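You operate a simulated robot arm through the tools that you are given. There is no shell and no other tool.

You are at the controls of a simulated two-armed robot. One attempt, no reset.

JOB
Bring the air up to 5 bar: bowl valve shut, oiler cap shut, inlet on.
Fine: valve and cap are shut before the inlet goes on; then set the regulator by its gauge.

The check looks at the end state, three seconds after you hand in, the way a careful person would. Anything else that was tipped, shoved, dropped, spilled or broken makes it a failure. A push-on lid holds only when it is set on centred and level and pressed home; a screw cap is set on level and turned clockwise until tight.

ROBOT AND FRAMES
Two 7-joint arms with fingered hands on one trunk that stands fixed in place. Base frame: the origin is at the foot of the trunk, x ahead of it, y to its left, z up. Lengths are in mm, angles in rad, forces in N, time in s.
The left shoulder is at [15, 174, 1168], the right one opposite. With the tool pointing down near the work surface each hand reaches from about 240 to 700 mm from the base axis, measured 20 degrees to its own side. Payload 3.8 kg a hand.
The TCP of each hand is the grasp point between the finger pads, 26 mm short of the fingertips. In the tool frame z runs along the fingers and y along their closing line. The gripper opens to 132 mm; its body begins 73 mm behind the TCP. The gripper is a hand of 3 fingers: y runs from the thumb to the fingers, the wrist lies at [0, 0, -224] in the tool frame, and closing takes about 1.5 s.
Orientation is that of the tool frame in the base frame, as [roll, pitch, yaw] about the fixed x, y, z axes, in that order (R = Rz(yaw) Ry(pitch) Rx(roll)). With the fingers straight down and closing along the base's y, the tool's x points along the base's -x, its y along +y and its z along -z.

CONTROLS
- The arms move only by the tool play_rows. It takes "left_increments", "right_increments" or both (then of equal length, played together; a hand with none holds still); each is one flat list of numbers, 7 for each row, row after row: the shift along the tool's x, y, z in mm, then the turn, a rotation vector about the tool's x, y, z in rad, then the finger opening in mm, from 0 to 132. In form: [tx, ty, tz, rx, ry, rz, hand, tx, ty, tz, rx, ry, rz, hand, ...]. A call has 1 to 20 rows; each row shifts and turns the commanded pose from where the row before left it, along the tool's axes as they then stand. Rows are played at 5 a second. More than 50 mm and 0.15 rad between two rows, or a gripper value outside its range, and nothing of the call is played. A pose out of reach is approached as far as the arm can. The call stops where the force on the tool passes 40 N (or 10 N more than at its start, if that is more) or the arm is blocked; 0.2 s more then pass. The fingers move at their own pace (about 108 mm/s each) and stop on an object; they squeeze with about 23 N. The grip force told is the motor's: it shows also when the fingers shut on nothing. Time passes only in rows, and 0.2 s behind the last, so rows that do not move let the fingers close. It gives the time, the measured TCP pose, the force on the tool (base axes), the opening and the grip force at its end, in the units of the frame above (readings bear some noise), with the torque about the TCP (base axes, N m) and any sound that the robot's microphone picked up, and new pictures: "views" is both (left out), scene, wrist or none (wrist: the cameras of the hands that moved).
- Cameras (640 x 400 px; columns grow to the right, rows downward): "scene" is now at [172.2, 36.6, 1127.8]; the picture's right is [0.52, -0.86, 0.00], its down [0.31, 0.19, -0.93] and it looks along [0.80, 0.48, 0.36] (base axes); focal length 214 px, centre (320, 200). "left" rides on the left gripper at [-62, 3, -92] in its tool frame; the picture's right is [-0.05, -1.00, 0.00], its down [0.83, -0.04, -0.56] and it looks along [0.55, -0.03, 0.83] (tool axes); focal length 230 px, centre (320, 200). "right" rides on the right gripper at [62, 3, -92] in its tool frame; the picture's right is [-0.05, 1.00, 0.00], its down [-0.83, -0.04, -0.56] and it looks along [-0.55, -0.03, 0.83] (tool axes); focal length 230 px, centre (320, 200). There is no depth. A picture from a camera that has moved, and an enlarged one, comes with that camera's place and axes in the base frame and with its lens.
- slide_trunk(by): moves the trunk up (or, below 0, down) by that many mm; the arms and the scene camera ride with it, the base frame stays. It gives what a move gives, with no picture.
- grasp_type(shape, hand): the hand has 3 fingers and takes this shape, open, in about a second: jaw (thumb against the fingers, like two jaws); tri (thumb and two fingers); tip (a fingertip pinch); poke (one finger out to press); point (the index stretched); flat (the hand flat); cup (the hand cupped); fist (a fist). The gripper value then closes the fingers along that shape, each until it touches; the sizes above hold for jaw. It gives what a move gives, with no picture.
- turn_head(pan, tilt): turns the head with the scene camera to pan (to the left, within 1.047 rad either way) and tilt (down, from -0.506 to 1.204), counted from straight ahead of the robot (the tilt from the chest, where the trunk bows). It gives what a move gives, and a new picture of the scene camera.
- close_up(camera, box): a new picture of the part [left, top, right, bottom] of that camera's present view, enlarged. No time passes.
- hand_in(): hands the job in; it is judged then, once.

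Nothing tells you positions but the pictures and the camera data. Unless the task says otherwise, let go and move clear before handing in.

The tools are called as name(argument=value, ...) on one line, values as JSON. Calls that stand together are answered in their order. play_rows: Moves the arms, as the interface text tells. Its arguments: {"type":"object","properties":{"left_increments":{"type":"array","items":{"type":"number"}},"right_increments":{"type":"array","items":{"type":"number"}},"views":{"type":"string","enum":["both","scene","wrist","none"]}},"required":[]} The other tools are called the same way: slide_trunk (by) moves the trunk up or down; grasp_type (shape, hand) gives the hand a shape; turn_head (pan, tilt) turns the head that bears the scene camera; close_up (camera, box) takes an enlarged picture of a part of a camera's view; hand_in () hands the job in.

At the start:

```text
clock: 0.0
left_position: [215.4, 214.8, 1349.9]
left_tool_rot: [3.141, -0.001, -3.141]
left_wrist_force: [0.0, 0.2, 0.1]
left_torque: [-0.01, 0.02, 0.02]
left_gripper_width: 132.0
left_finger_force: 0.1
left_shape: jaw
right_position: [300.1, 48.6, 1350.0]
right_tool_rot: [-3.141, -0.001, -3.141]
right_wrist_force: [0.2, 0.2, -0.1]
right_torque: [-0.01, 0.02, 0.01]
right_gripper_width: 131.8
right_finger_force: 0.0
right_shape: jaw
trunk travel left (down, up): [-467.0, 14.0]
head pan, tilt (commanded): [0.543, -0.372]
```

scene: 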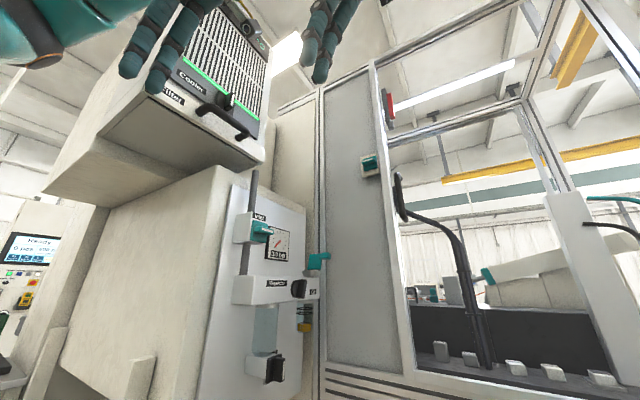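
right: 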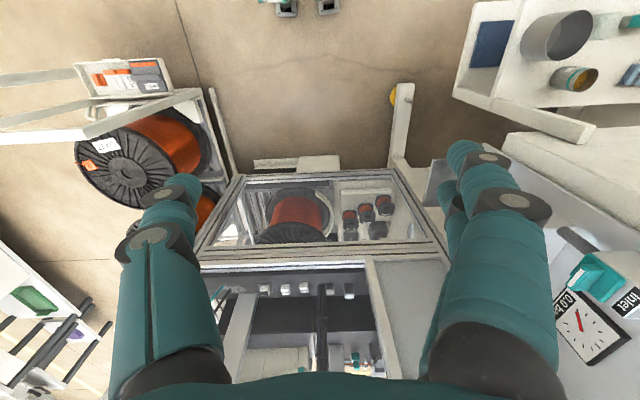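
left: 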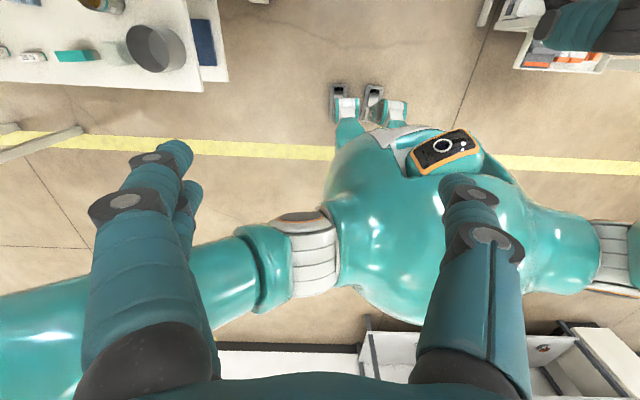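

I see an air-preparation panel (inlet lever, gauge, regulator knob, bowl, oiler) on the machine to the left-ahead. First I'll look closer at it before moving anything.

close_up(camera="scene", box=[200, 160, 360, 260])

close_up(camera="scene", box=[200, 260, 360, 400])

close_up(camera="right", box=[480, 200, 640, 400])

```text
4.00 times, centred on (280, 210) of scene
camera zoom: at [172.2, 36.6, 1127.8], right [0.52, -0.86, 0.0], down [0.31, 0.19, -0.93], along [0.8, 0.48, 0.36], focal length 858 px, centre (480, 160)
```

zoom: 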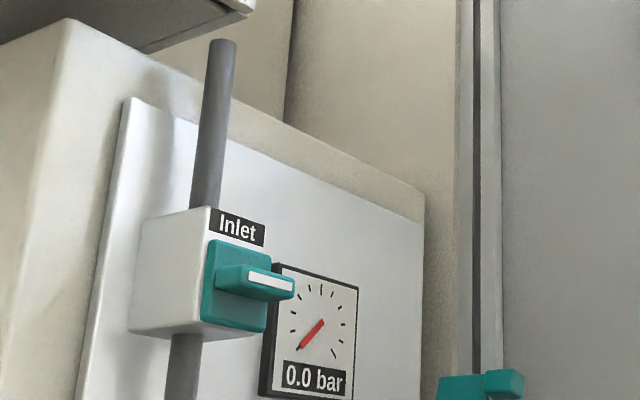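

```text
2.86 times, centred on (280, 330) of scene
camera zoom: at [172.2, 36.6, 1127.8], right [0.52, -0.86, 0.0], down [0.31, 0.19, -0.93], along [0.8, 0.48, 0.36], focal length 613 px, centre (434, -171)
```

zoom: 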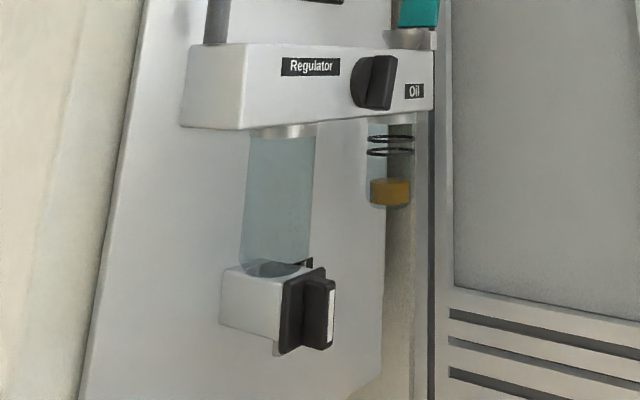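

```text
2.00 times, centred on (560, 300) of right
camera zoom: at [237.6, 51.9, 1442.1], right [0.05, 1.0, 0.0], down [0.83, -0.04, 0.56], along [0.55, -0.03, -0.83], focal length 460 px, centre (-160, 0)
```

zoom: 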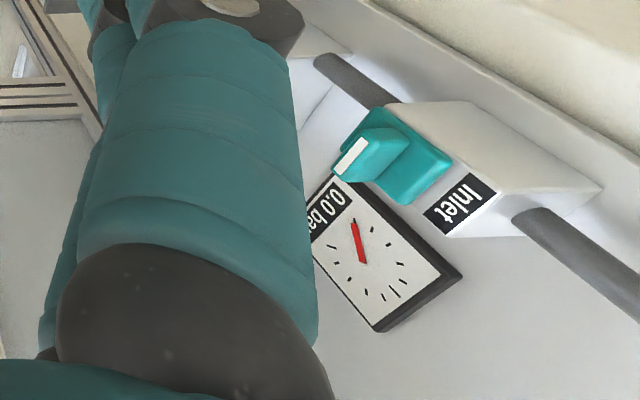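

The air unit panel is ahead-left, its face turned toward the robot; inlet at about (520, 420, 1275) and gauge at about (650, 465, 1245). I'll turn the head to look straight at it.

turn_head(pan=0.75, tilt=0.0)

```text
clock: 0.8
left_position: [216.6, 213.6, 1348.7]
left_tool_rot: [-3.141, 0.001, 3.14]
left_wrist_force: [-0.2, -0.2, -0.3]
left_torque: [-0.01, 0.0, 0.02]
left_gripper_width: 132.0
left_finger_force: 0.1
left_shape: jaw
right_position: [299.8, 49.3, 1350.5]
right_tool_rot: [3.141, 0.001, 3.14]
right_wrist_force: [0.1, -0.3, 0.1]
right_torque: [-0.02, -0.02, 0.0]
right_gripper_width: 132.1
right_finger_force: 0.0
right_shape: jaw
trunk travel left (down, up): [-467.0, 14.0]
head pan, tilt (commanded): [0.75, 0.0]
camera scene: at [174.0, 59.3, 1096.9], right [0.68, -0.73, 0.0], down [0.0, 0.0, -1.0], along [0.73, 0.68, 0.0], focal length 214 px, centre (320, 200)
```

scene: 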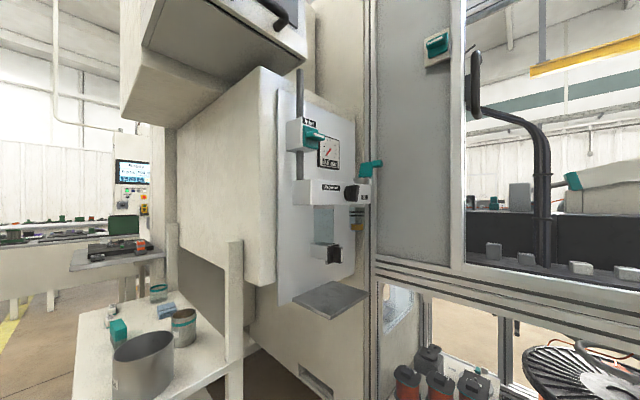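

close_up(camera="scene", box=[270, 100, 390, 175])

close_up(camera="scene", box=[270, 165, 390, 240])

close_up(camera="scene", box=[270, 230, 390, 305])

```text
5.33 times, centred on (330, 138) of scene
camera zoom: at [174.0, 59.3, 1096.9], right [0.68, -0.73, 0.0], down [0.0, 0.0, -1.0], along [0.73, 0.68, 0.0], focal length 1144 px, centre (267, 533)
```

zoom: 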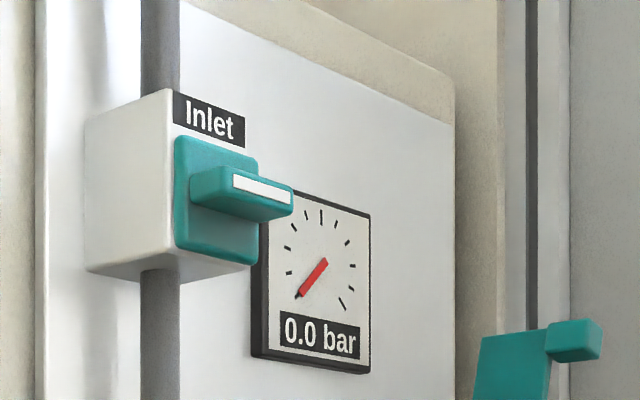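

```text
5.33 times, centred on (330, 202) of scene
camera zoom: at [174.0, 59.3, 1096.9], right [0.68, -0.73, 0.0], down [0.0, 0.0, -1.0], along [0.73, 0.68, 0.0], focal length 1144 px, centre (267, 187)
```

zoom: 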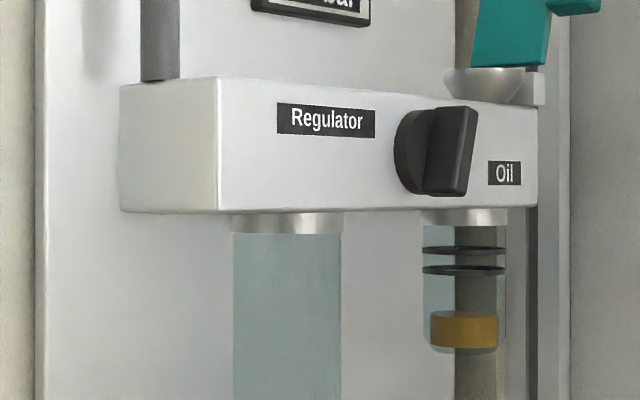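

```text
5.33 times, centred on (330, 268) of scene
camera zoom: at [174.0, 59.3, 1096.9], right [0.68, -0.73, 0.0], down [0.0, 0.0, -1.0], along [0.73, 0.68, 0.0], focal length 1144 px, centre (267, -160)
```

zoom: 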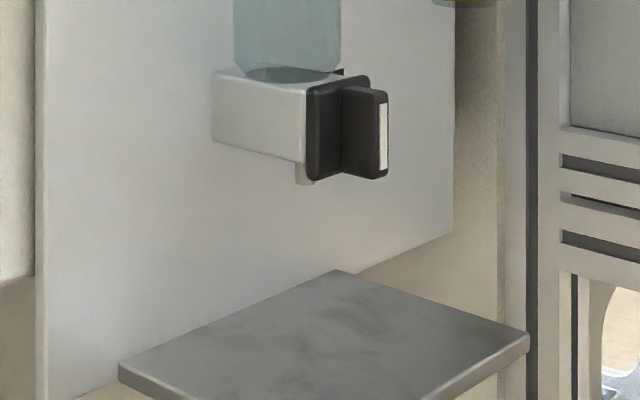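

close_up(camera="scene", box=[340, 145, 404, 185])

close_up(camera="scene", box=[300, 225, 364, 265])

turn_head(pan=0.75, tilt=0.8)

```text
10.00 times, centred on (372, 165) of scene
camera zoom: at [174.0, 59.3, 1096.9], right [0.68, -0.73, 0.0], down [0.0, 0.0, -1.0], along [0.73, 0.68, 0.0], focal length 2145 px, centre (-200, 550)
```

zoom: 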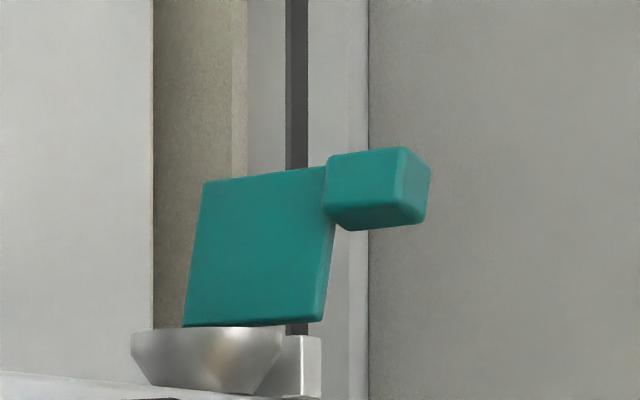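

```text
10.00 times, centred on (332, 245) of scene
camera zoom: at [174.0, 59.3, 1096.9], right [0.68, -0.73, 0.0], down [0.0, 0.0, -1.0], along [0.73, 0.68, 0.0], focal length 2145 px, centre (200, -250)
```

zoom: 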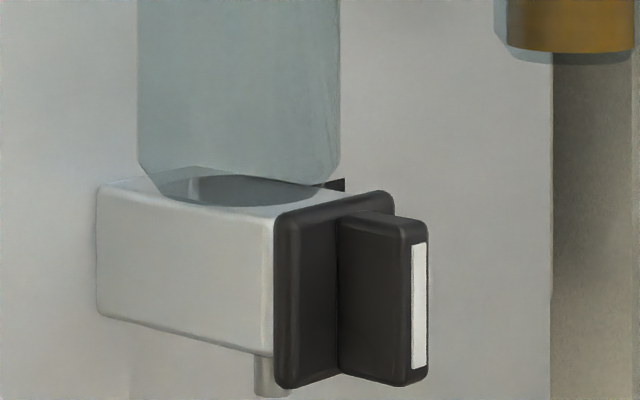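

```text
clock: 2.0
left_position: [215.3, 214.0, 1349.5]
left_tool_rot: [3.14, 0.002, 3.141]
left_wrist_force: [0.3, 0.2, 0.9]
left_torque: [0.0, -0.03, 0.03]
left_gripper_width: 131.9
left_finger_force: 0.1
left_shape: jaw
right_position: [300.3, 47.9, 1349.6]
right_tool_rot: [3.141, -0.002, -3.141]
right_wrist_force: [0.0, -0.1, 0.3]
right_torque: [-0.01, 0.0, 0.01]
right_gripper_width: 132.0
right_finger_force: 0.1
right_shape: jaw
trunk travel left (down, up): [-467.0, 14.0]
head pan, tilt (commanded): [0.75, 0.799]
camera scene: at [167.2, 53.0, 1024.8], right [0.68, -0.73, 0.0], down [-0.52, -0.49, -0.7], along [0.51, 0.48, -0.72], focal length 214 px, centre (320, 200)
```

scene: 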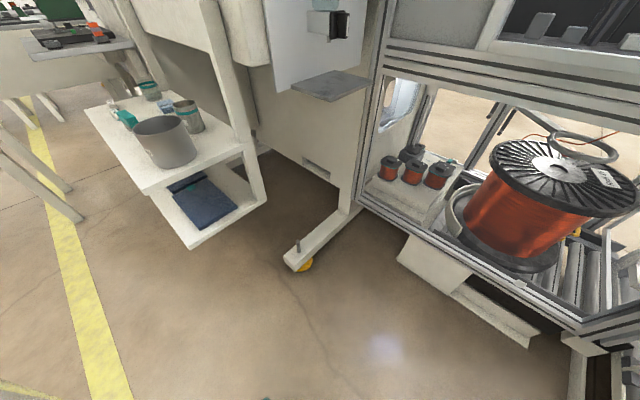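

The oiler cap is a teal flip lid standing open (hinge on its far side), the bowl valve's fin is vertical (open, in line with the drain), and the inlet's fin is horizontal (across the pipe, off). I'll look up to see the overhanging box before bringing the left arm over.

turn_head(pan=0.95, tilt=-0.4)

turn_head(pan=0.75, tilt=0.1)

```text
clock: 3.4
left_position: [216.4, 214.1, 1349.1]
left_tool_rot: [-3.141, 0.0, 3.141]
left_wrist_force: [-0.8, -0.1, -0.3]
left_torque: [0.03, -0.02, 0.01]
left_gripper_width: 131.6
left_finger_force: 0.0
left_shape: jaw
right_position: [301.3, 48.5, 1350.3]
right_tool_rot: [3.14, 0.0, 3.141]
right_wrist_force: [0.4, 1.1, 0.8]
right_torque: [0.04, 0.0, -0.02]
right_gripper_width: 132.2
right_finger_force: 0.0
right_shape: jaw
trunk travel left (down, up): [-467.0, 14.0]
head pan, tilt (commanded): [0.949, -0.4]
camera scene: at [150.8, 57.5, 1129.8], right [0.81, -0.58, 0.0], down [0.23, 0.32, -0.92], along [0.54, 0.75, 0.39], focal length 214 px, centre (320, 200)
```

scene: 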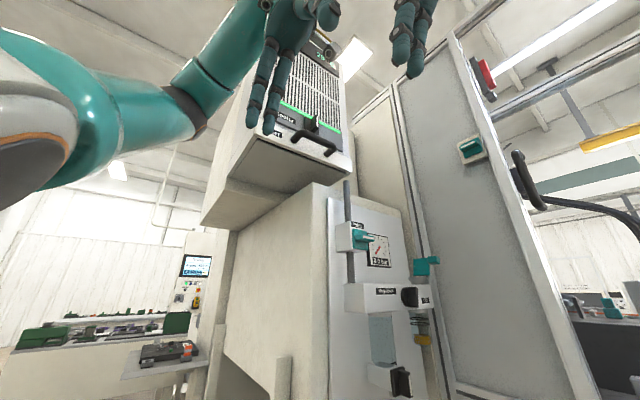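

```text
clock: 4.3
left_position: [216.7, 213.8, 1350.0]
left_tool_rot: [3.141, -0.001, 3.141]
left_wrist_force: [-0.2, -1.0, -0.2]
left_torque: [0.0, 0.0, 0.01]
left_gripper_width: 132.0
left_finger_force: 0.0
left_shape: jaw
right_position: [300.2, 48.7, 1350.2]
right_tool_rot: [-3.141, 0.0, 3.141]
right_wrist_force: [-0.5, 0.3, -0.3]
right_torque: [0.02, 0.01, 0.0]
right_gripper_width: 131.6
right_finger_force: 0.0
right_shape: jaw
trunk travel left (down, up): [-467.0, 14.0]
head pan, tilt (commanded): [0.75, 0.099]
camera scene: at [175.4, 60.8, 1087.8], right [0.68, -0.73, 0.0], down [-0.07, -0.07, -1.0], along [0.73, 0.68, -0.1], focal length 214 px, centre (320, 200)
```

scene: 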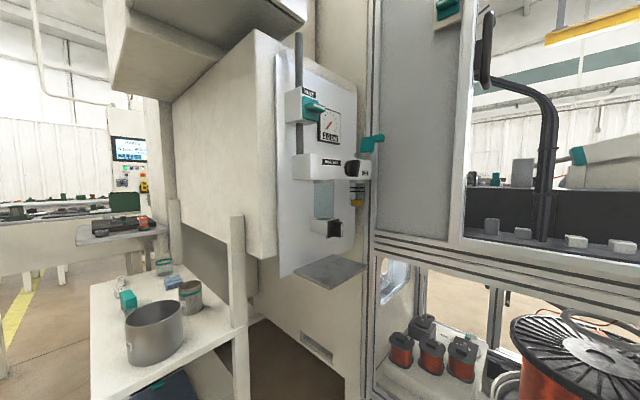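

The overhanging box sits well above the inlet, so the left arm can come in below it. I'll move the right hand clear to its own side and bring the left hand down and forward.

play_rows(left_increments=[-37, 0, 30, 0, 0, 0, 132, -37, 0, 30, 0, 0, 0, 132, -37, 0, 30, 0, 0, 0, 132, -37, 0, 30, 0, 0, 0, 132, -37, 0, 30, 0, 0, 0, 132], right_increments=[0, -40, 0, 0, 0, 0, 132, 0, -40, 0, 0, 0, 0, 132, 0, -40, 0, 0, 0, 0, 132, 0, -40, 0, 0, 0, 0, 132, 0, -40, 0, 0, 0, 0, 132], views="both")

```text
clock: 5.5
left_position: [401.0, 212.3, 1199.6]
left_tool_rot: [3.142, 0.002, 3.141]
left_wrist_force: [0.7, 0.8, 0.4]
left_torque: [0.03, 0.01, 0.04]
left_gripper_width: 131.7
left_finger_force: 0.1
left_shape: jaw
right_position: [301.2, -151.9, 1349.4]
right_tool_rot: [3.141, -0.002, -3.141]
right_wrist_force: [-0.1, -0.4, 0.6]
right_torque: [0.04, 0.0, 0.01]
right_gripper_width: 131.9
right_finger_force: 0.1
right_shape: jaw
trunk travel left (down, up): [-467.0, 14.0]
head pan, tilt (commanded): [0.75, 0.099]
camera scene: at [175.8, 60.0, 1087.7], right [0.68, -0.73, 0.0], down [-0.07, -0.07, -1.0], along [0.73, 0.68, -0.1], focal length 214 px, centre (320, 200)
camera right: at [238.0, -150.0, 1441.3], right [0.05, 1.0, 0.0], down [0.83, -0.04, 0.55], along [0.55, -0.03, -0.83], focal length 230 px, centre (320, 200)
camera left: at [463.0, 216.5, 1291.8], right [0.05, -1.0, 0.0], down [-0.83, -0.04, 0.55], along [-0.55, -0.03, -0.83], focal length 230 px, centre (320, 200)
```

scene: 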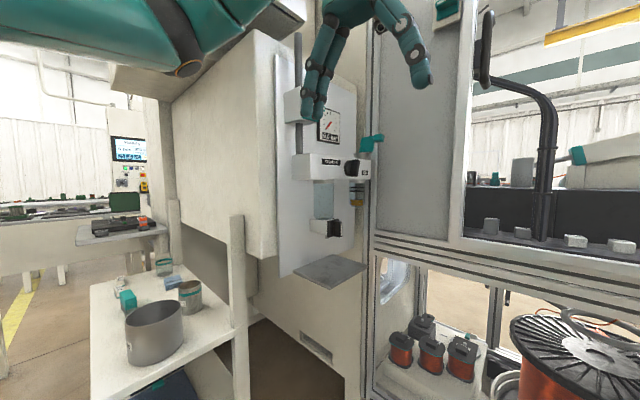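
right: 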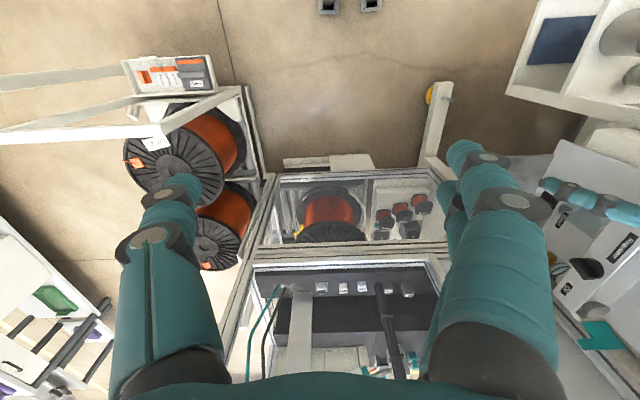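
left: 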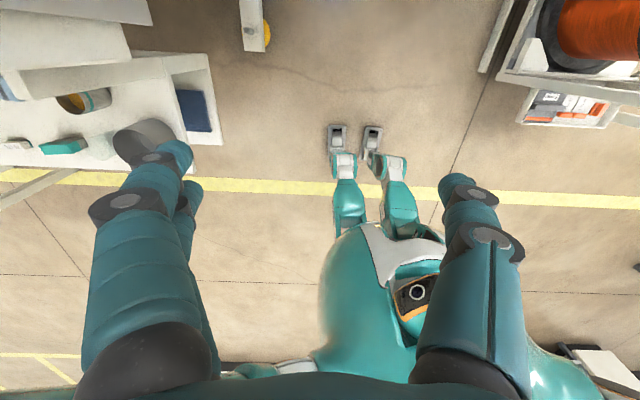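

play_rows(left_increments=[0, 0, 0, -0.1428, 0, 0, 132, 0, 0, 0, -0.1428, 0, 0, 132, 0, 0, 0, -0.1428, 0, 0, 132, 0, 0, 0, -0.1428, 0, 0, 132, 0, 0, 0, -0.1428, 0, 0, 132, 0, 0, 0, -0.1428, 0, 0, 132, 0, 0, 0, -0.1428, 0, 0, 132, 0, 0, 0, -0.1428, 0, 0, 132, 0, 0, 0, -0.1428, 0, 0, 132, 0, 0, 0, -0.1428, 0, 0, 132, 0, 0, 0, -0.1428, 0, 0, 132], views="both")

```text
clock: 7.9
left_position: [399.9, 214.0, 1200.0]
left_tool_rot: [1.568, 0.0, 3.14]
left_wrist_force: [0.2, -1.1, -0.5]
left_torque: [-0.01, 0.0, 0.02]
left_gripper_width: 132.0
left_finger_force: 0.1
left_shape: jaw
right_position: [300.4, -152.0, 1348.2]
right_tool_rot: [3.141, 0.0, -3.141]
right_wrist_force: [0.3, 0.4, 0.3]
right_torque: [0.02, 0.03, -0.02]
right_gripper_width: 131.9
right_finger_force: 0.1
right_shape: jaw
trunk travel left (down, up): [-467.0, 14.0]
head pan, tilt (commanded): [0.75, 0.099]
camera scene: at [175.6, 60.3, 1087.7], right [0.68, -0.73, 0.0], down [-0.07, -0.07, -1.0], along [0.73, 0.68, -0.1], focal length 214 px, centre (320, 200)
camera left: at [463.5, 121.0, 1203.1], right [0.05, 0.0, -1.0], down [-0.83, -0.56, -0.04], along [-0.56, 0.83, -0.03], focal length 230 px, centre (320, 200)
```

scene: 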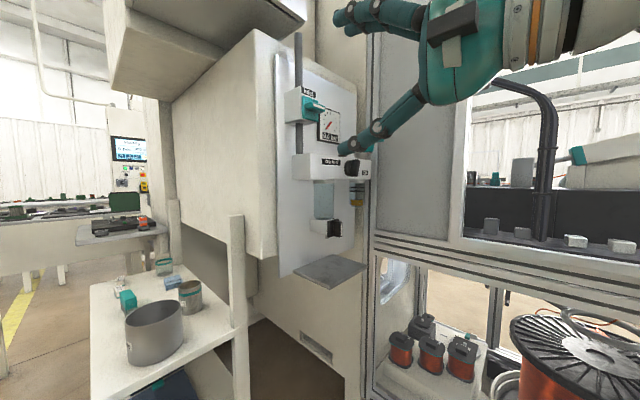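
left: 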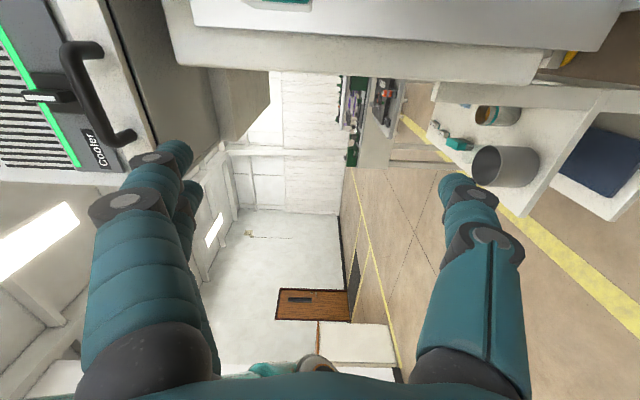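

play_rows(left_increments=[0, 0, 0, 0, 0, -0.1428, 132, 0, 0, 0, 0, 0, -0.1428, 132, 0, 0, 0, 0, 0, -0.1428, 132, 0, 0, 0, 0, 0, -0.1428, 132, 0, 0, 0, 0, 0, -0.1428, 132, 0, 0, 0, 0, 0, -0.1428, 132, 0, 0, 0, 0, 0, -0.1428, 132, 0, 0, 0, 0, 0, -0.1428, 132, 0, 0, 0, 0, 0, -0.1428, 132, 0, 0, 0, 0, 0, -0.1428, 132, 0, 0, 0, 0, 0, -0.1428, 132], views="both")

```text
clock: 10.3
left_position: [401.7, 213.9, 1199.3]
left_tool_rot: [-1.886, 1.568, -0.315]
left_wrist_force: [0.3, -0.4, -0.4]
left_torque: [-0.02, 0.02, -0.04]
left_gripper_width: 131.6
left_finger_force: 0.1
left_shape: jaw
right_position: [300.9, -152.8, 1349.1]
right_tool_rot: [-3.141, 0.001, -3.141]
right_wrist_force: [-0.1, 0.1, 0.3]
right_torque: [0.01, -0.01, 0.02]
right_gripper_width: 131.8
right_finger_force: 0.1
right_shape: jaw
trunk travel left (down, up): [-467.0, 14.0]
head pan, tilt (commanded): [0.75, 0.099]
camera scene: at [175.5, 60.8, 1087.7], right [0.68, -0.73, 0.0], down [-0.07, -0.07, -1.0], along [0.73, 0.68, -0.1], focal length 214 px, centre (320, 200)
camera left: at [398.5, 121.4, 1261.3], right [1.0, 0.0, 0.05], down [0.05, -0.56, -0.83], along [0.03, 0.83, -0.56], focal length 230 px, centre (320, 200)
```

scene: 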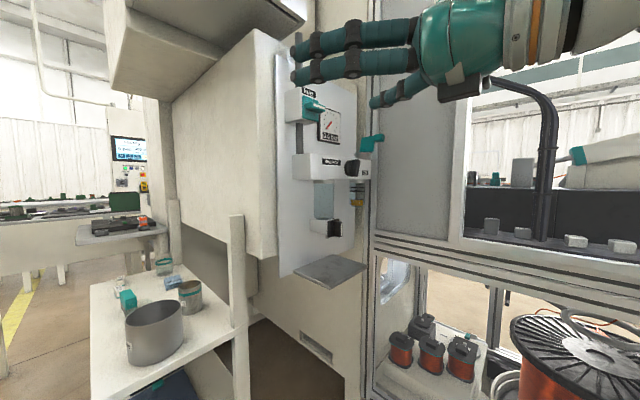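
left: 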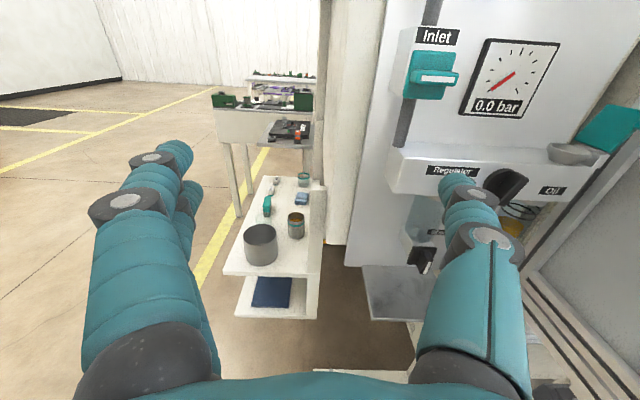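

close_up(camera="left", box=[380, 0, 640, 162])

close_up(camera="left", box=[360, 130, 640, 305])

```text
2.46 times, centred on (510, 81) of left
camera zoom: at [398.5, 121.4, 1261.3], right [1.0, 0.0, 0.05], down [0.05, -0.56, -0.83], along [0.03, 0.83, -0.56], focal length 566 px, centre (-148, 493)
```

zoom: 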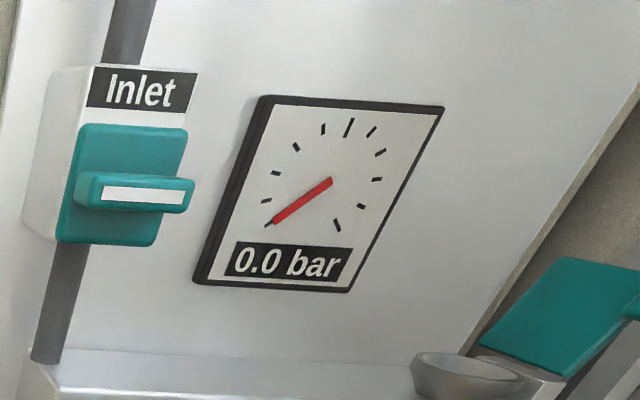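

```text
2.29 times, centred on (500, 218) of left
camera zoom: at [398.5, 121.4, 1261.3], right [1.0, 0.0, 0.05], down [0.05, -0.56, -0.83], along [0.03, 0.83, -0.56], focal length 526 px, centre (-91, 160)
```

zoom: 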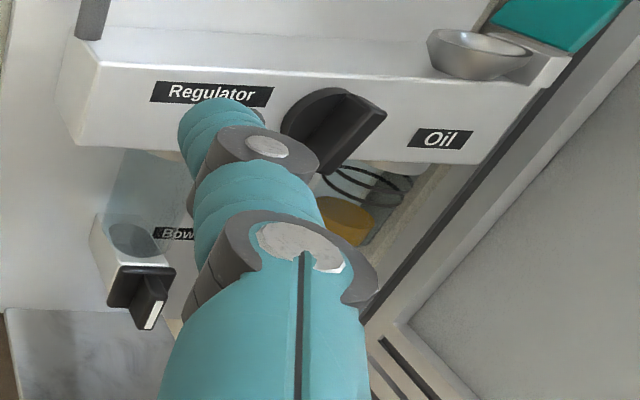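

Everything triangulates well: bowl-valve fin at about (593, 376, 962), regulator knob (659, 378, 1117), inlet fin (523, 387, 1240), all facing −y. Before going lower I'll check where the left elbow is.

turn_head(pan=1.04, tilt=0.2)

turn_head(pan=1.04, tilt=-0.4)

```text
clock: 11.1
left_position: [400.4, 215.8, 1199.8]
left_tool_rot: [2.105, 1.568, -2.608]
left_wrist_force: [-0.1, 0.0, 0.0]
left_torque: [-0.03, -0.01, 0.01]
left_gripper_width: 131.9
left_finger_force: 0.1
left_shape: jaw
right_position: [299.5, -151.4, 1349.6]
right_tool_rot: [-3.141, -0.001, -3.139]
right_wrist_force: [-0.3, -0.3, 0.1]
right_torque: [-0.04, -0.01, 0.01]
right_gripper_width: 131.8
right_finger_force: 0.1
right_shape: jaw
trunk travel left (down, up): [-467.0, 14.0]
head pan, tilt (commanded): [1.04, 0.201]
camera scene: at [155.4, 78.3, 1078.4], right [0.86, -0.51, 0.0], down [-0.1, -0.17, -0.98], along [0.5, 0.84, -0.2], focal length 214 px, centre (320, 200)
```

scene: 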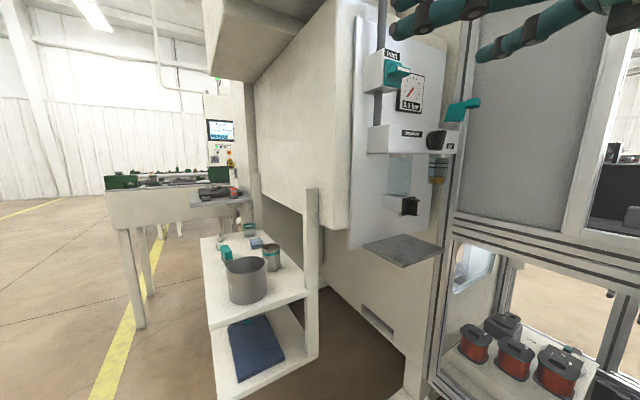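

```text
clock: 12.1
left_position: [401.1, 214.6, 1200.2]
left_tool_rot: [2.168, 1.569, -2.543]
left_wrist_force: [0.0, 0.1, 0.7]
left_torque: [-0.01, -0.01, -0.02]
left_gripper_width: 132.2
left_finger_force: 0.1
left_shape: jaw
right_position: [300.1, -152.1, 1349.0]
right_tool_rot: [3.141, 0.0, 3.141]
right_wrist_force: [-1.0, 0.5, 0.3]
right_torque: [-0.02, -0.04, 0.02]
right_gripper_width: 131.8
right_finger_force: 0.0
right_shape: jaw
trunk travel left (down, up): [-467.0, 14.0]
head pan, tilt (commanded): [1.04, -0.4]
camera scene: at [145.2, 61.2, 1129.8], right [0.86, -0.51, 0.0], down [0.2, 0.33, -0.92], along [0.47, 0.79, 0.39], focal length 214 px, centre (320, 200)
```

scene: 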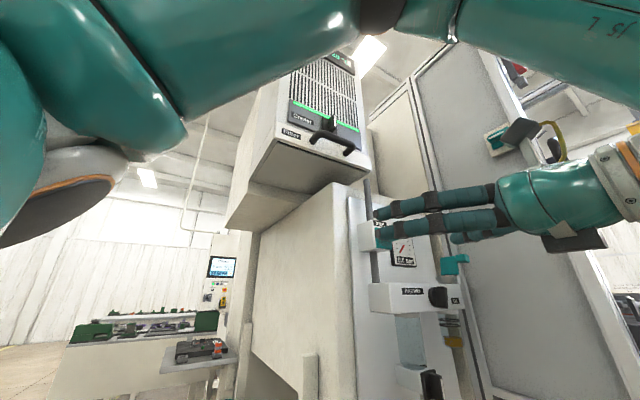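

The elbow is up high, well clear of the table, so I'll lower the trunk to bring the hand to the bowl valve's height.

slide_trunk(by=-200)

turn_head(pan=0.75, tilt=-0.1)

```text
clock: 14.3
left_position: [426.6, 214.7, 936.7]
left_tool_rot: [1.575, 1.392, -3.137]
left_wrist_force: [-0.6, -0.7, 0.1]
left_torque: [-0.03, -0.03, 0.03]
left_gripper_width: 131.9
left_finger_force: 0.1
left_shape: jaw
right_position: [354.6, -150.6, 1103.6]
right_tool_rot: [-3.14, -0.179, 3.141]
right_wrist_force: [-0.5, -0.1, -0.3]
right_torque: [0.02, -0.03, -0.02]
right_gripper_width: 131.8
right_finger_force: 0.0
right_shape: jaw
trunk travel left (down, up): [-267.0, 214.0]
head pan, tilt (commanded): [1.04, -0.4]
```

```text
clock: 15.1
left_position: [427.9, 214.1, 935.7]
left_tool_rot: [1.573, 1.391, -3.137]
left_wrist_force: [0.6, 0.3, 0.6]
left_torque: [-0.01, 0.04, 0.01]
left_gripper_width: 131.9
left_finger_force: 0.0
left_shape: jaw
right_position: [354.1, -151.4, 1103.9]
right_tool_rot: [3.141, -0.179, -3.141]
right_wrist_force: [0.1, 1.0, 0.0]
right_torque: [0.02, 0.0, -0.02]
right_gripper_width: 131.7
right_finger_force: 0.0
right_shape: jaw
trunk travel left (down, up): [-267.0, 214.0]
head pan, tilt (commanded): [0.75, -0.099]
camera scene: at [148.2, 57.4, 877.3], right [0.68, -0.73, 0.0], down [0.07, 0.07, -0.99], along [0.73, 0.68, 0.1], focal length 214 px, centre (320, 200)
```

scene: 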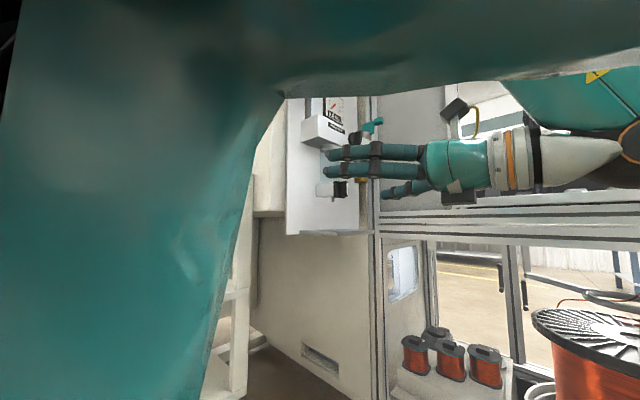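

The trunk bows a little as it lowers (tool turned ~0.18 rad about its axis). I'll correct that and stage the left hand in front of the bowl-valve fin.

play_rows(left_increments=[0, 0, 0, 0, 0, -0.14, 132, 0, 0, 0, 0, 0, -0.039, 132, -6.5, -41, 19, 0, 0, 0, 132, -6.5, -41, 19, 0, 0, 0, 132, -6.5, -41, 19, 0, 0, 0, 132, -6.5, -42, 19, 0, 0, 0, 132], views="both")

```text
clock: 16.5
left_position: [589.7, 294.3, 939.7]
left_tool_rot: [3.023, 1.556, -1.701]
left_wrist_force: [0.4, -0.6, -0.2]
left_torque: [-0.02, -0.01, 0.0]
left_gripper_width: 131.9
left_finger_force: 0.1
left_shape: jaw
left hand out of reach, approached as far as the arm can: row 4, 5, 6
right_position: [356.0, -150.0, 1103.4]
right_tool_rot: [-3.141, -0.179, -3.141]
right_wrist_force: [0.8, -0.1, 0.1]
right_torque: [-0.01, -0.01, 0.0]
right_gripper_width: 131.9
right_finger_force: 0.1
right_shape: jaw
trunk travel left (down, up): [-267.0, 214.0]
head pan, tilt (commanded): [0.75, -0.099]
camera scene: at [148.4, 57.4, 877.2], right [0.68, -0.73, 0.0], down [0.07, 0.07, -1.0], along [0.73, 0.68, 0.1], focal length 214 px, centre (320, 200)
camera left: at [586.1, 201.6, 1002.3], right [1.0, -0.01, 0.05], down [0.03, -0.57, -0.82], along [0.04, 0.82, -0.57], focal length 230 px, centre (320, 200)
```

scene: 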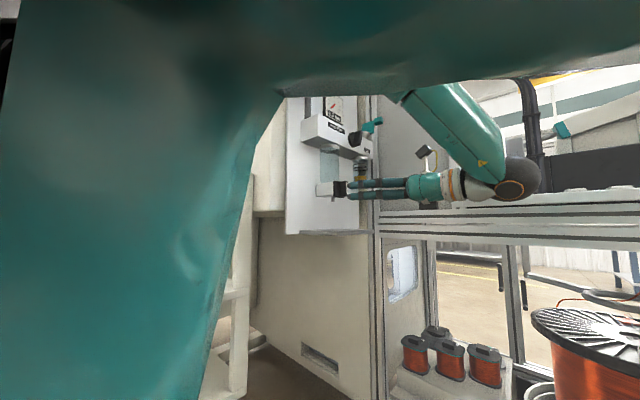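
left: 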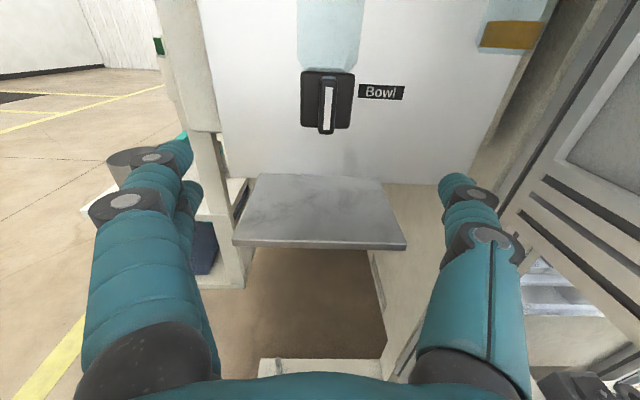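

play_rows(left_increments=[0, 0, 15, 0, 0, 0, 132, 0, 0, 5, 0, 0, 0, 132], views="wrist")

```text
clock: 17.1
left_position: [589.5, 313.6, 939.4]
left_tool_rot: [3.006, 1.562, -1.712]
left_wrist_force: [0.8, -0.3, -0.1]
left_torque: [-0.02, 0.01, 0.04]
left_gripper_width: 132.0
left_finger_force: 0.1
left_shape: jaw
right_position: [354.6, -152.0, 1102.9]
right_tool_rot: [-3.14, -0.18, 3.141]
right_wrist_force: [0.3, 0.5, 0.4]
right_torque: [0.0, 0.02, 0.0]
right_gripper_width: 132.0
right_finger_force: 0.0
right_shape: jaw
trunk travel left (down, up): [-267.0, 214.0]
head pan, tilt (commanded): [0.75, -0.099]
camera left: at [587.5, 221.0, 1000.6], right [1.0, -0.01, 0.05], down [0.04, -0.56, -0.83], along [0.03, 0.83, -0.56], focal length 230 px, centre (320, 200)
```

left: 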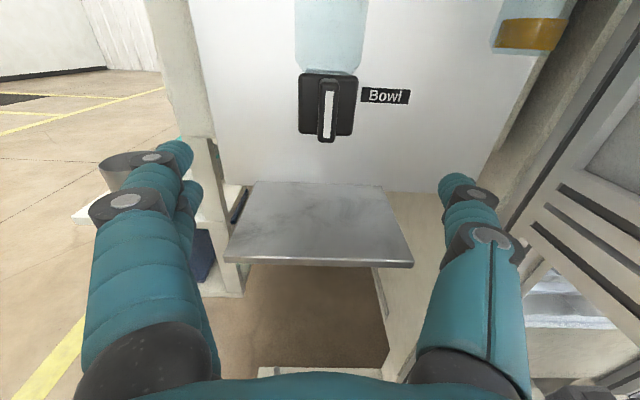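

play_rows(left_increments=[-11, -2.5, 4, 0, 0, 0, 132, -11.5, -2, 4, 0, 0, 0, 132], views="wrist")

```text
clock: 17.7
left_position: [596.3, 320.0, 959.3]
left_tool_rot: [3.027, 1.561, -1.693]
left_wrist_force: [-0.6, 0.2, -0.3]
left_torque: [0.0, -0.01, -0.03]
left_gripper_width: 131.7
left_finger_force: 0.1
left_shape: jaw
left hand out of reach, approached as far as the arm can: row 2
right_position: [355.5, -151.5, 1103.8]
right_tool_rot: [-3.141, -0.18, -3.142]
right_wrist_force: [0.8, -0.6, 0.2]
right_torque: [-0.03, -0.03, -0.01]
right_gripper_width: 131.8
right_finger_force: 0.1
right_shape: jaw
trunk travel left (down, up): [-267.0, 214.0]
head pan, tilt (commanded): [0.75, -0.099]
camera left: at [594.5, 229.6, 1021.3], right [1.0, -0.01, 0.05], down [0.04, -0.56, -0.83], along [0.03, 0.83, -0.56], focal length 230 px, centre (320, 200)
```

left: 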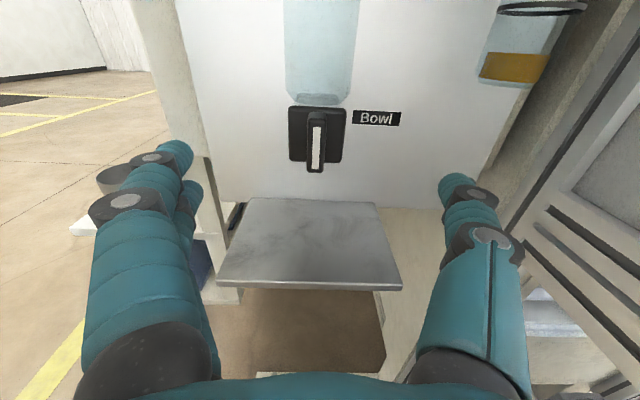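

play_rows(left_increments=[0, 0, 12, 0, 0, 0, 132, -3, 1, 10, 0, 0, 0, 132, -3, 0, 10, 0, 0, 0, 132], views="both")

```text
clock: 18.5
left_position: [597.9, 354.0, 965.2]
left_tool_rot: [2.513, 1.57, -2.2]
left_wrist_force: [-0.6, -0.1, -0.3]
left_torque: [0.04, -0.02, 0.01]
left_gripper_width: 132.1
left_finger_force: 0.0
left_shape: jaw
right_position: [355.1, -152.1, 1102.5]
right_tool_rot: [3.141, -0.178, -3.141]
right_wrist_force: [-0.3, -0.1, 0.1]
right_torque: [0.03, 0.01, 0.02]
right_gripper_width: 131.9
right_finger_force: 0.1
right_shape: jaw
trunk travel left (down, up): [-267.0, 214.0]
head pan, tilt (commanded): [0.75, -0.099]
camera scene: at [148.3, 57.5, 877.2], right [0.68, -0.73, 0.0], down [0.07, 0.07, -1.0], along [0.73, 0.68, 0.1], focal length 214 px, centre (320, 200)
camera left: at [594.9, 260.6, 1026.3], right [1.0, 0.0, 0.05], down [0.04, -0.56, -0.83], along [0.03, 0.83, -0.56], focal length 230 px, centre (320, 200)
```

scene: 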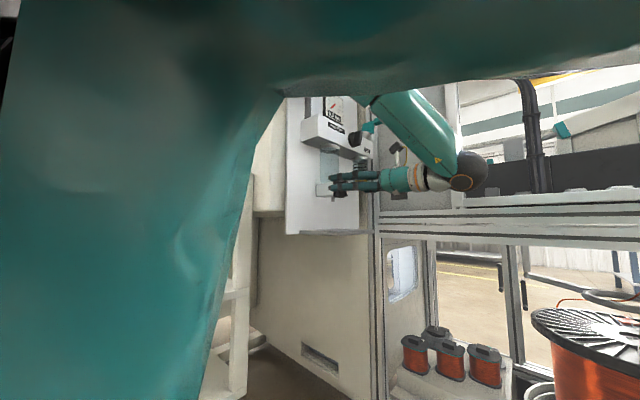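
left: 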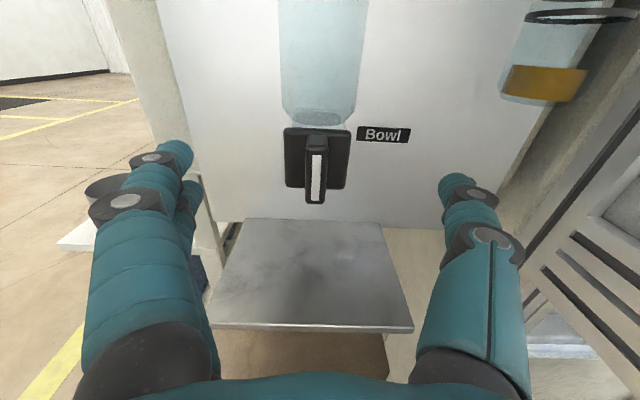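

play_rows(left_increments=[0, 1, 6, 0, 0, 0, 100, 0, 0, 6, 0, 0, 0, 60, 0, 0, 0, 0, 0, 0, 30, 0, 0, 0, 0, 0, 0, 30, 0, 0, 0, 0, 0, 0, 30], views="both")

```text
clock: 19.7
left_position: [595.7, 365.6, 964.5]
left_tool_rot: [2.112, 1.568, -2.601]
left_wrist_force: [0.1, -0.7, -0.5]
left_torque: [0.0, -0.02, -0.02]
left_gripper_width: 30.2
left_finger_force: 0.0
left_shape: jaw
right_position: [353.7, -152.1, 1103.0]
right_tool_rot: [3.141, -0.181, 3.141]
right_wrist_force: [0.4, -0.7, 0.4]
right_torque: [-0.01, -0.01, 0.02]
right_gripper_width: 132.0
right_finger_force: 0.0
right_shape: jaw
trunk travel left (down, up): [-267.0, 214.0]
head pan, tilt (commanded): [0.75, -0.099]
camera scene: at [148.3, 57.4, 877.2], right [0.68, -0.73, 0.0], down [0.07, 0.07, -1.0], along [0.73, 0.68, 0.1], focal length 214 px, centre (320, 200)
camera left: at [593.6, 272.6, 1026.1], right [1.0, 0.0, 0.05], down [0.04, -0.56, -0.83], along [0.03, 0.83, -0.56], focal length 230 px, centre (320, 200)
```

scene: 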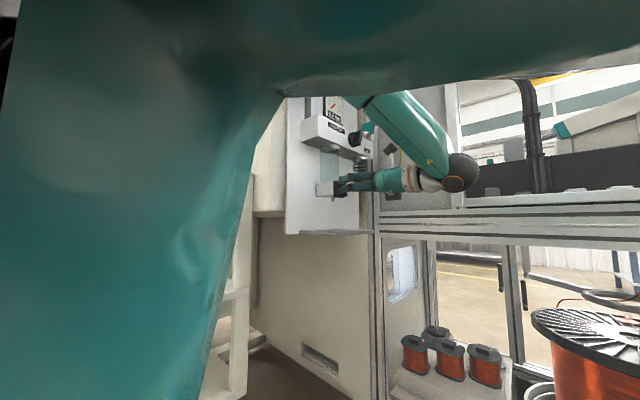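
left: 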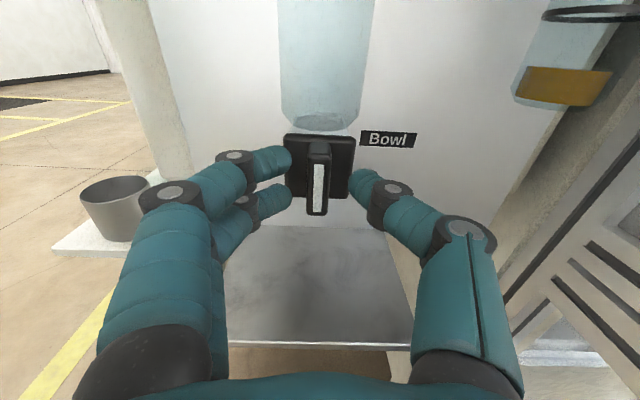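

close_up(camera="left", box=[220, 100, 420, 225])

close_up(camera="scene", box=[300, 130, 460, 230])

```text
3.20 times, centred on (320, 162) of left
camera zoom: at [593.6, 272.6, 1026.1], right [1.0, 0.0, 0.05], down [0.04, -0.56, -0.83], along [0.03, 0.83, -0.56], focal length 736 px, centre (320, 320)
```

zoom: 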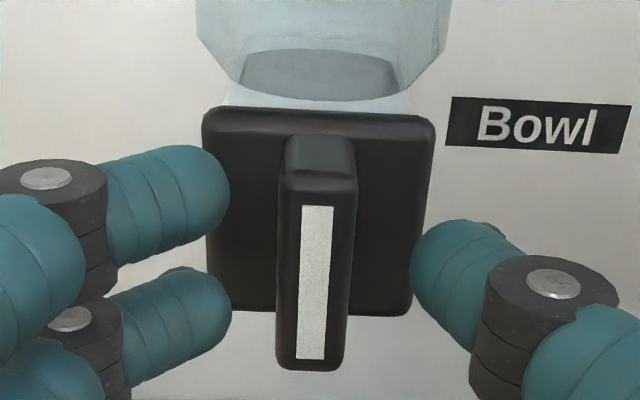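

```text
4.00 times, centred on (380, 180) of scene
camera zoom: at [148.3, 57.4, 877.2], right [0.68, -0.73, 0.0], down [0.07, 0.07, -1.0], along [0.73, 0.68, 0.1], focal length 858 px, centre (80, 280)
```

zoom: 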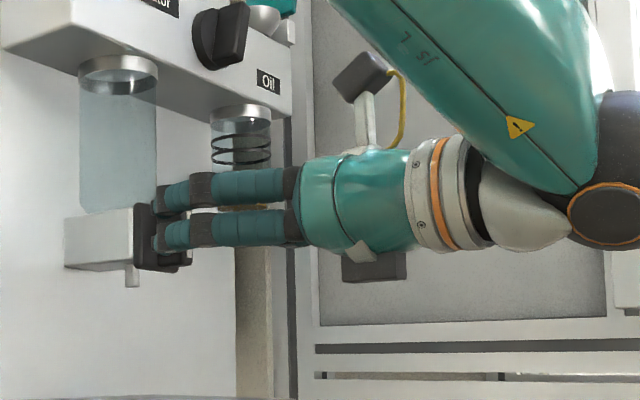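

Fingers straddle the bowl-valve fin; closing on it now.

play_rows(left_increments=[0, 0, 0, 0, 0, 0, 0, 0, 0, 0, 0, 0, 0, 0, 0, 0, 0, 0, 0, 0, 0, 0, 0, 0, 0, 0, 0, 0, 0, 0, 0, 0, 0, 0, 0], views="wrist")

```text
clock: 20.9
left_position: [596.3, 363.9, 964.4]
left_tool_rot: [2.254, 1.57, -2.461]
left_wrist_force: [-1.4, 2.0, 0.1]
left_torque: [0.04, 0.01, 0.03]
left_gripper_width: 7.9
left_finger_force: 22.4
left_shape: jaw
right_position: [355.4, -151.3, 1103.8]
right_tool_rot: [-3.141, -0.18, 3.14]
right_wrist_force: [0.1, 0.9, -0.6]
right_torque: [-0.01, 0.02, 0.01]
right_gripper_width: 131.8
right_finger_force: 0.0
right_shape: jaw
trunk travel left (down, up): [-267.0, 214.0]
head pan, tilt (commanded): [0.75, -0.099]
camera left: at [593.5, 272.9, 1026.2], right [1.0, 0.0, 0.05], down [0.04, -0.56, -0.83], along [0.03, 0.83, -0.56], focal length 230 px, centre (320, 200)
```

left: 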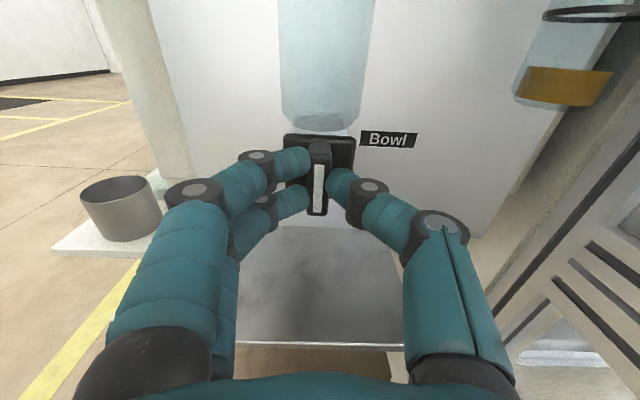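

play_rows(left_increments=[0, 0, 0, 0, 0, 0.08, 0, 0, 0, 0, 0, 0, 0.08, 0, 0, 0, 0, 0, 0, 0.08, 0], views="wrist")

```text
clock: 21.7
left_position: [596.8, 366.3, 964.5]
left_tool_rot: [1.577, 1.327, -3.137]
left_wrist_force: [1.9, 2.6, -1.6]
left_torque: [-0.04, -0.04, -0.01]
left_gripper_width: 7.6
left_finger_force: 23.4
left_shape: jaw
right_position: [355.0, -150.7, 1102.1]
right_tool_rot: [3.141, -0.179, -3.141]
right_wrist_force: [0.1, -0.1, 0.7]
right_torque: [0.03, -0.01, -0.03]
right_gripper_width: 131.7
right_finger_force: 0.1
right_shape: jaw
trunk travel left (down, up): [-267.0, 214.0]
head pan, tilt (commanded): [0.75, -0.099]
camera left: at [608.8, 272.9, 1025.0], right [0.98, 0.0, -0.19], down [-0.16, -0.56, -0.82], along [-0.1, 0.83, -0.55], focal length 230 px, centre (320, 200)
```

left: 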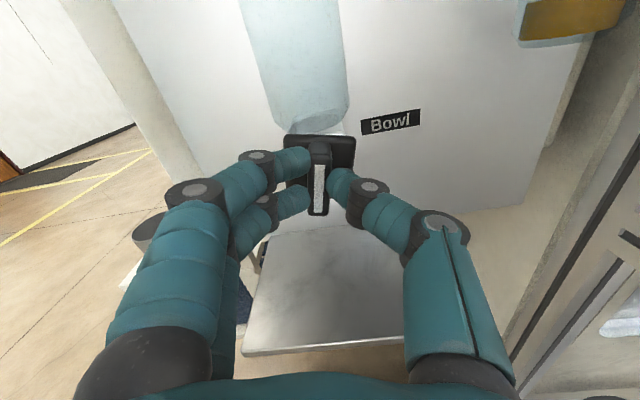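

The fin turns smoothly with the hand; continuing clockwise.

play_rows(left_increments=[0, 0, 0, 0, 0, 0.1, 0, 0, 0, 0, 0, 0, 0.1, 0, 0, 0, 0, 0, 0, 0.1, 0, 0, 0, 0, 0, 0, 0.1, 0, 0, 0, 0, 0, 0, 0.1, 0, 0, 0, 0, 0, 0, 0.1, 0], views="wrist")

```text
clock: 23.1
left_position: [596.7, 365.7, 964.2]
left_tool_rot: [1.573, 0.726, -3.141]
left_wrist_force: [7.9, 2.6, -4.9]
left_torque: [-0.08, -0.05, -0.15]
left_gripper_width: 7.3
left_finger_force: 23.2
left_shape: jaw
right_position: [356.6, -151.7, 1103.1]
right_tool_rot: [-3.14, -0.183, -3.141]
right_wrist_force: [-0.8, -0.2, 0.2]
right_torque: [-0.01, 0.01, 0.01]
right_gripper_width: 131.8
right_finger_force: 0.0
right_shape: jaw
trunk travel left (down, up): [-267.0, 214.0]
head pan, tilt (commanded): [0.75, -0.099]
camera left: at [641.7, 272.8, 1007.3], right [0.7, 0.0, -0.71], down [-0.59, -0.56, -0.58], along [-0.4, 0.83, -0.39], focal length 230 px, centre (320, 200)
```

left: 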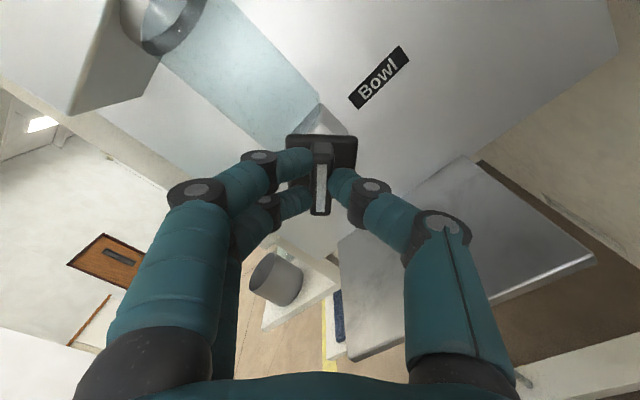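

play_rows(left_increments=[0, -0.5, 0, 0, 0, 0.1, 0, 0, -0.5, 0, 0, 0, 0.1, 0, 0, -0.5, 0, 0, 0, 0.1, 0, 0, 0, 0, 0, 0, 0.1, 0, 0, 0, 0, 0, 0, 0.1, 0], views="wrist")

```text
clock: 24.3
left_position: [597.3, 366.2, 963.0]
left_tool_rot: [1.572, 0.228, -3.141]
left_wrist_force: [7.4, 1.5, -5.7]
left_torque: [-0.09, -0.08, -0.12]
left_gripper_width: 7.7
left_finger_force: 23.2
left_shape: jaw
right_position: [355.5, -150.8, 1103.1]
right_tool_rot: [-3.141, -0.183, 3.141]
right_wrist_force: [0.2, -0.3, -0.5]
right_torque: [0.01, 0.01, 0.02]
right_gripper_width: 132.1
right_finger_force: 0.0
right_shape: jaw
trunk travel left (down, up): [-267.0, 214.0]
head pan, tilt (commanded): [0.75, -0.099]
camera left: at [658.0, 272.8, 979.5], right [0.27, 0.0, -0.96], down [-0.8, -0.56, -0.23], along [-0.53, 0.83, -0.15], focal length 230 px, centre (320, 200)
```

left: 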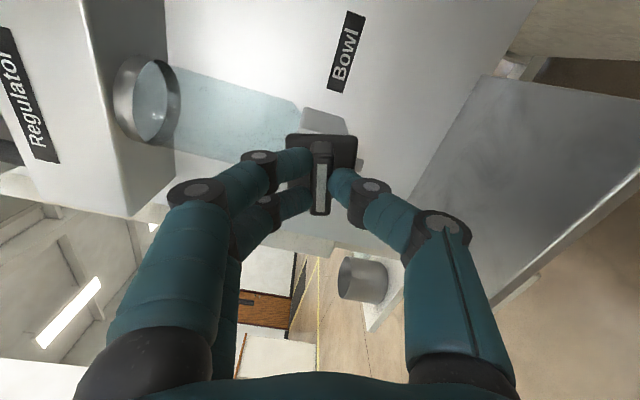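

play_rows(left_increments=[0, 0, 0, 0, 0, 0.08, 0, 0, 0, 0, 0, 0, 0.08, 0, 0, 0, 0, 0, 0, 0.068, 0, 0, 0, 0, 0, 0, 0.04, 0, 0, 0, 0, 0, 0, 0, 0], views="both")

```text
clock: 25.5
left_position: [598.3, 365.5, 962.2]
left_tool_rot: [1.572, -0.042, -3.141]
left_wrist_force: [8.4, 0.2, -11.0]
left_torque: [-0.21, -0.09, -0.11]
left_gripper_width: 7.5
left_finger_force: 22.6
left_shape: jaw
right_position: [355.7, -150.5, 1103.3]
right_tool_rot: [-3.141, -0.182, 3.141]
right_wrist_force: [-0.2, -0.1, 0.7]
right_torque: [0.03, 0.02, 0.01]
right_gripper_width: 131.8
right_finger_force: 0.0
right_shape: jaw
trunk travel left (down, up): [-267.0, 214.0]
head pan, tilt (commanded): [0.75, -0.099]
camera scene: at [149.4, 57.7, 876.9], right [0.68, -0.73, 0.0], down [0.07, 0.07, -1.0], along [0.73, 0.68, 0.1], focal length 214 px, centre (320, 200)
camera left: at [660.7, 272.9, 962.9], right [0.01, 0.0, -1.0], down [-0.83, -0.56, -0.01], along [-0.56, 0.83, -0.01], focal length 230 px, centre (320, 200)
```

scene: 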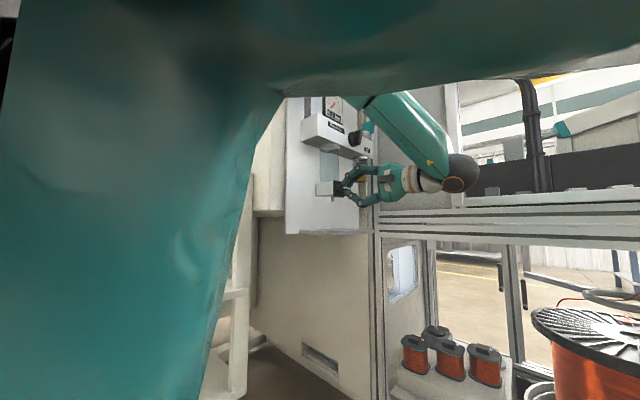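
left: 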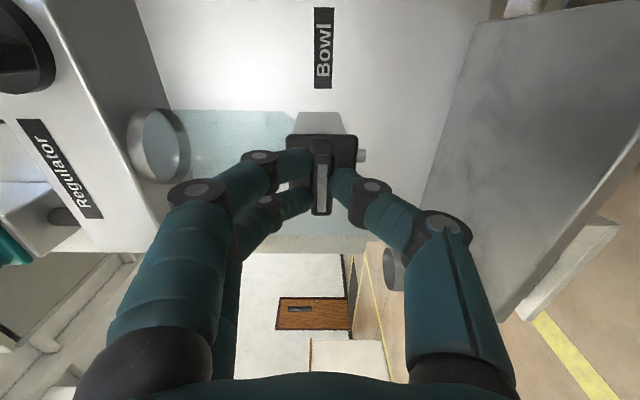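

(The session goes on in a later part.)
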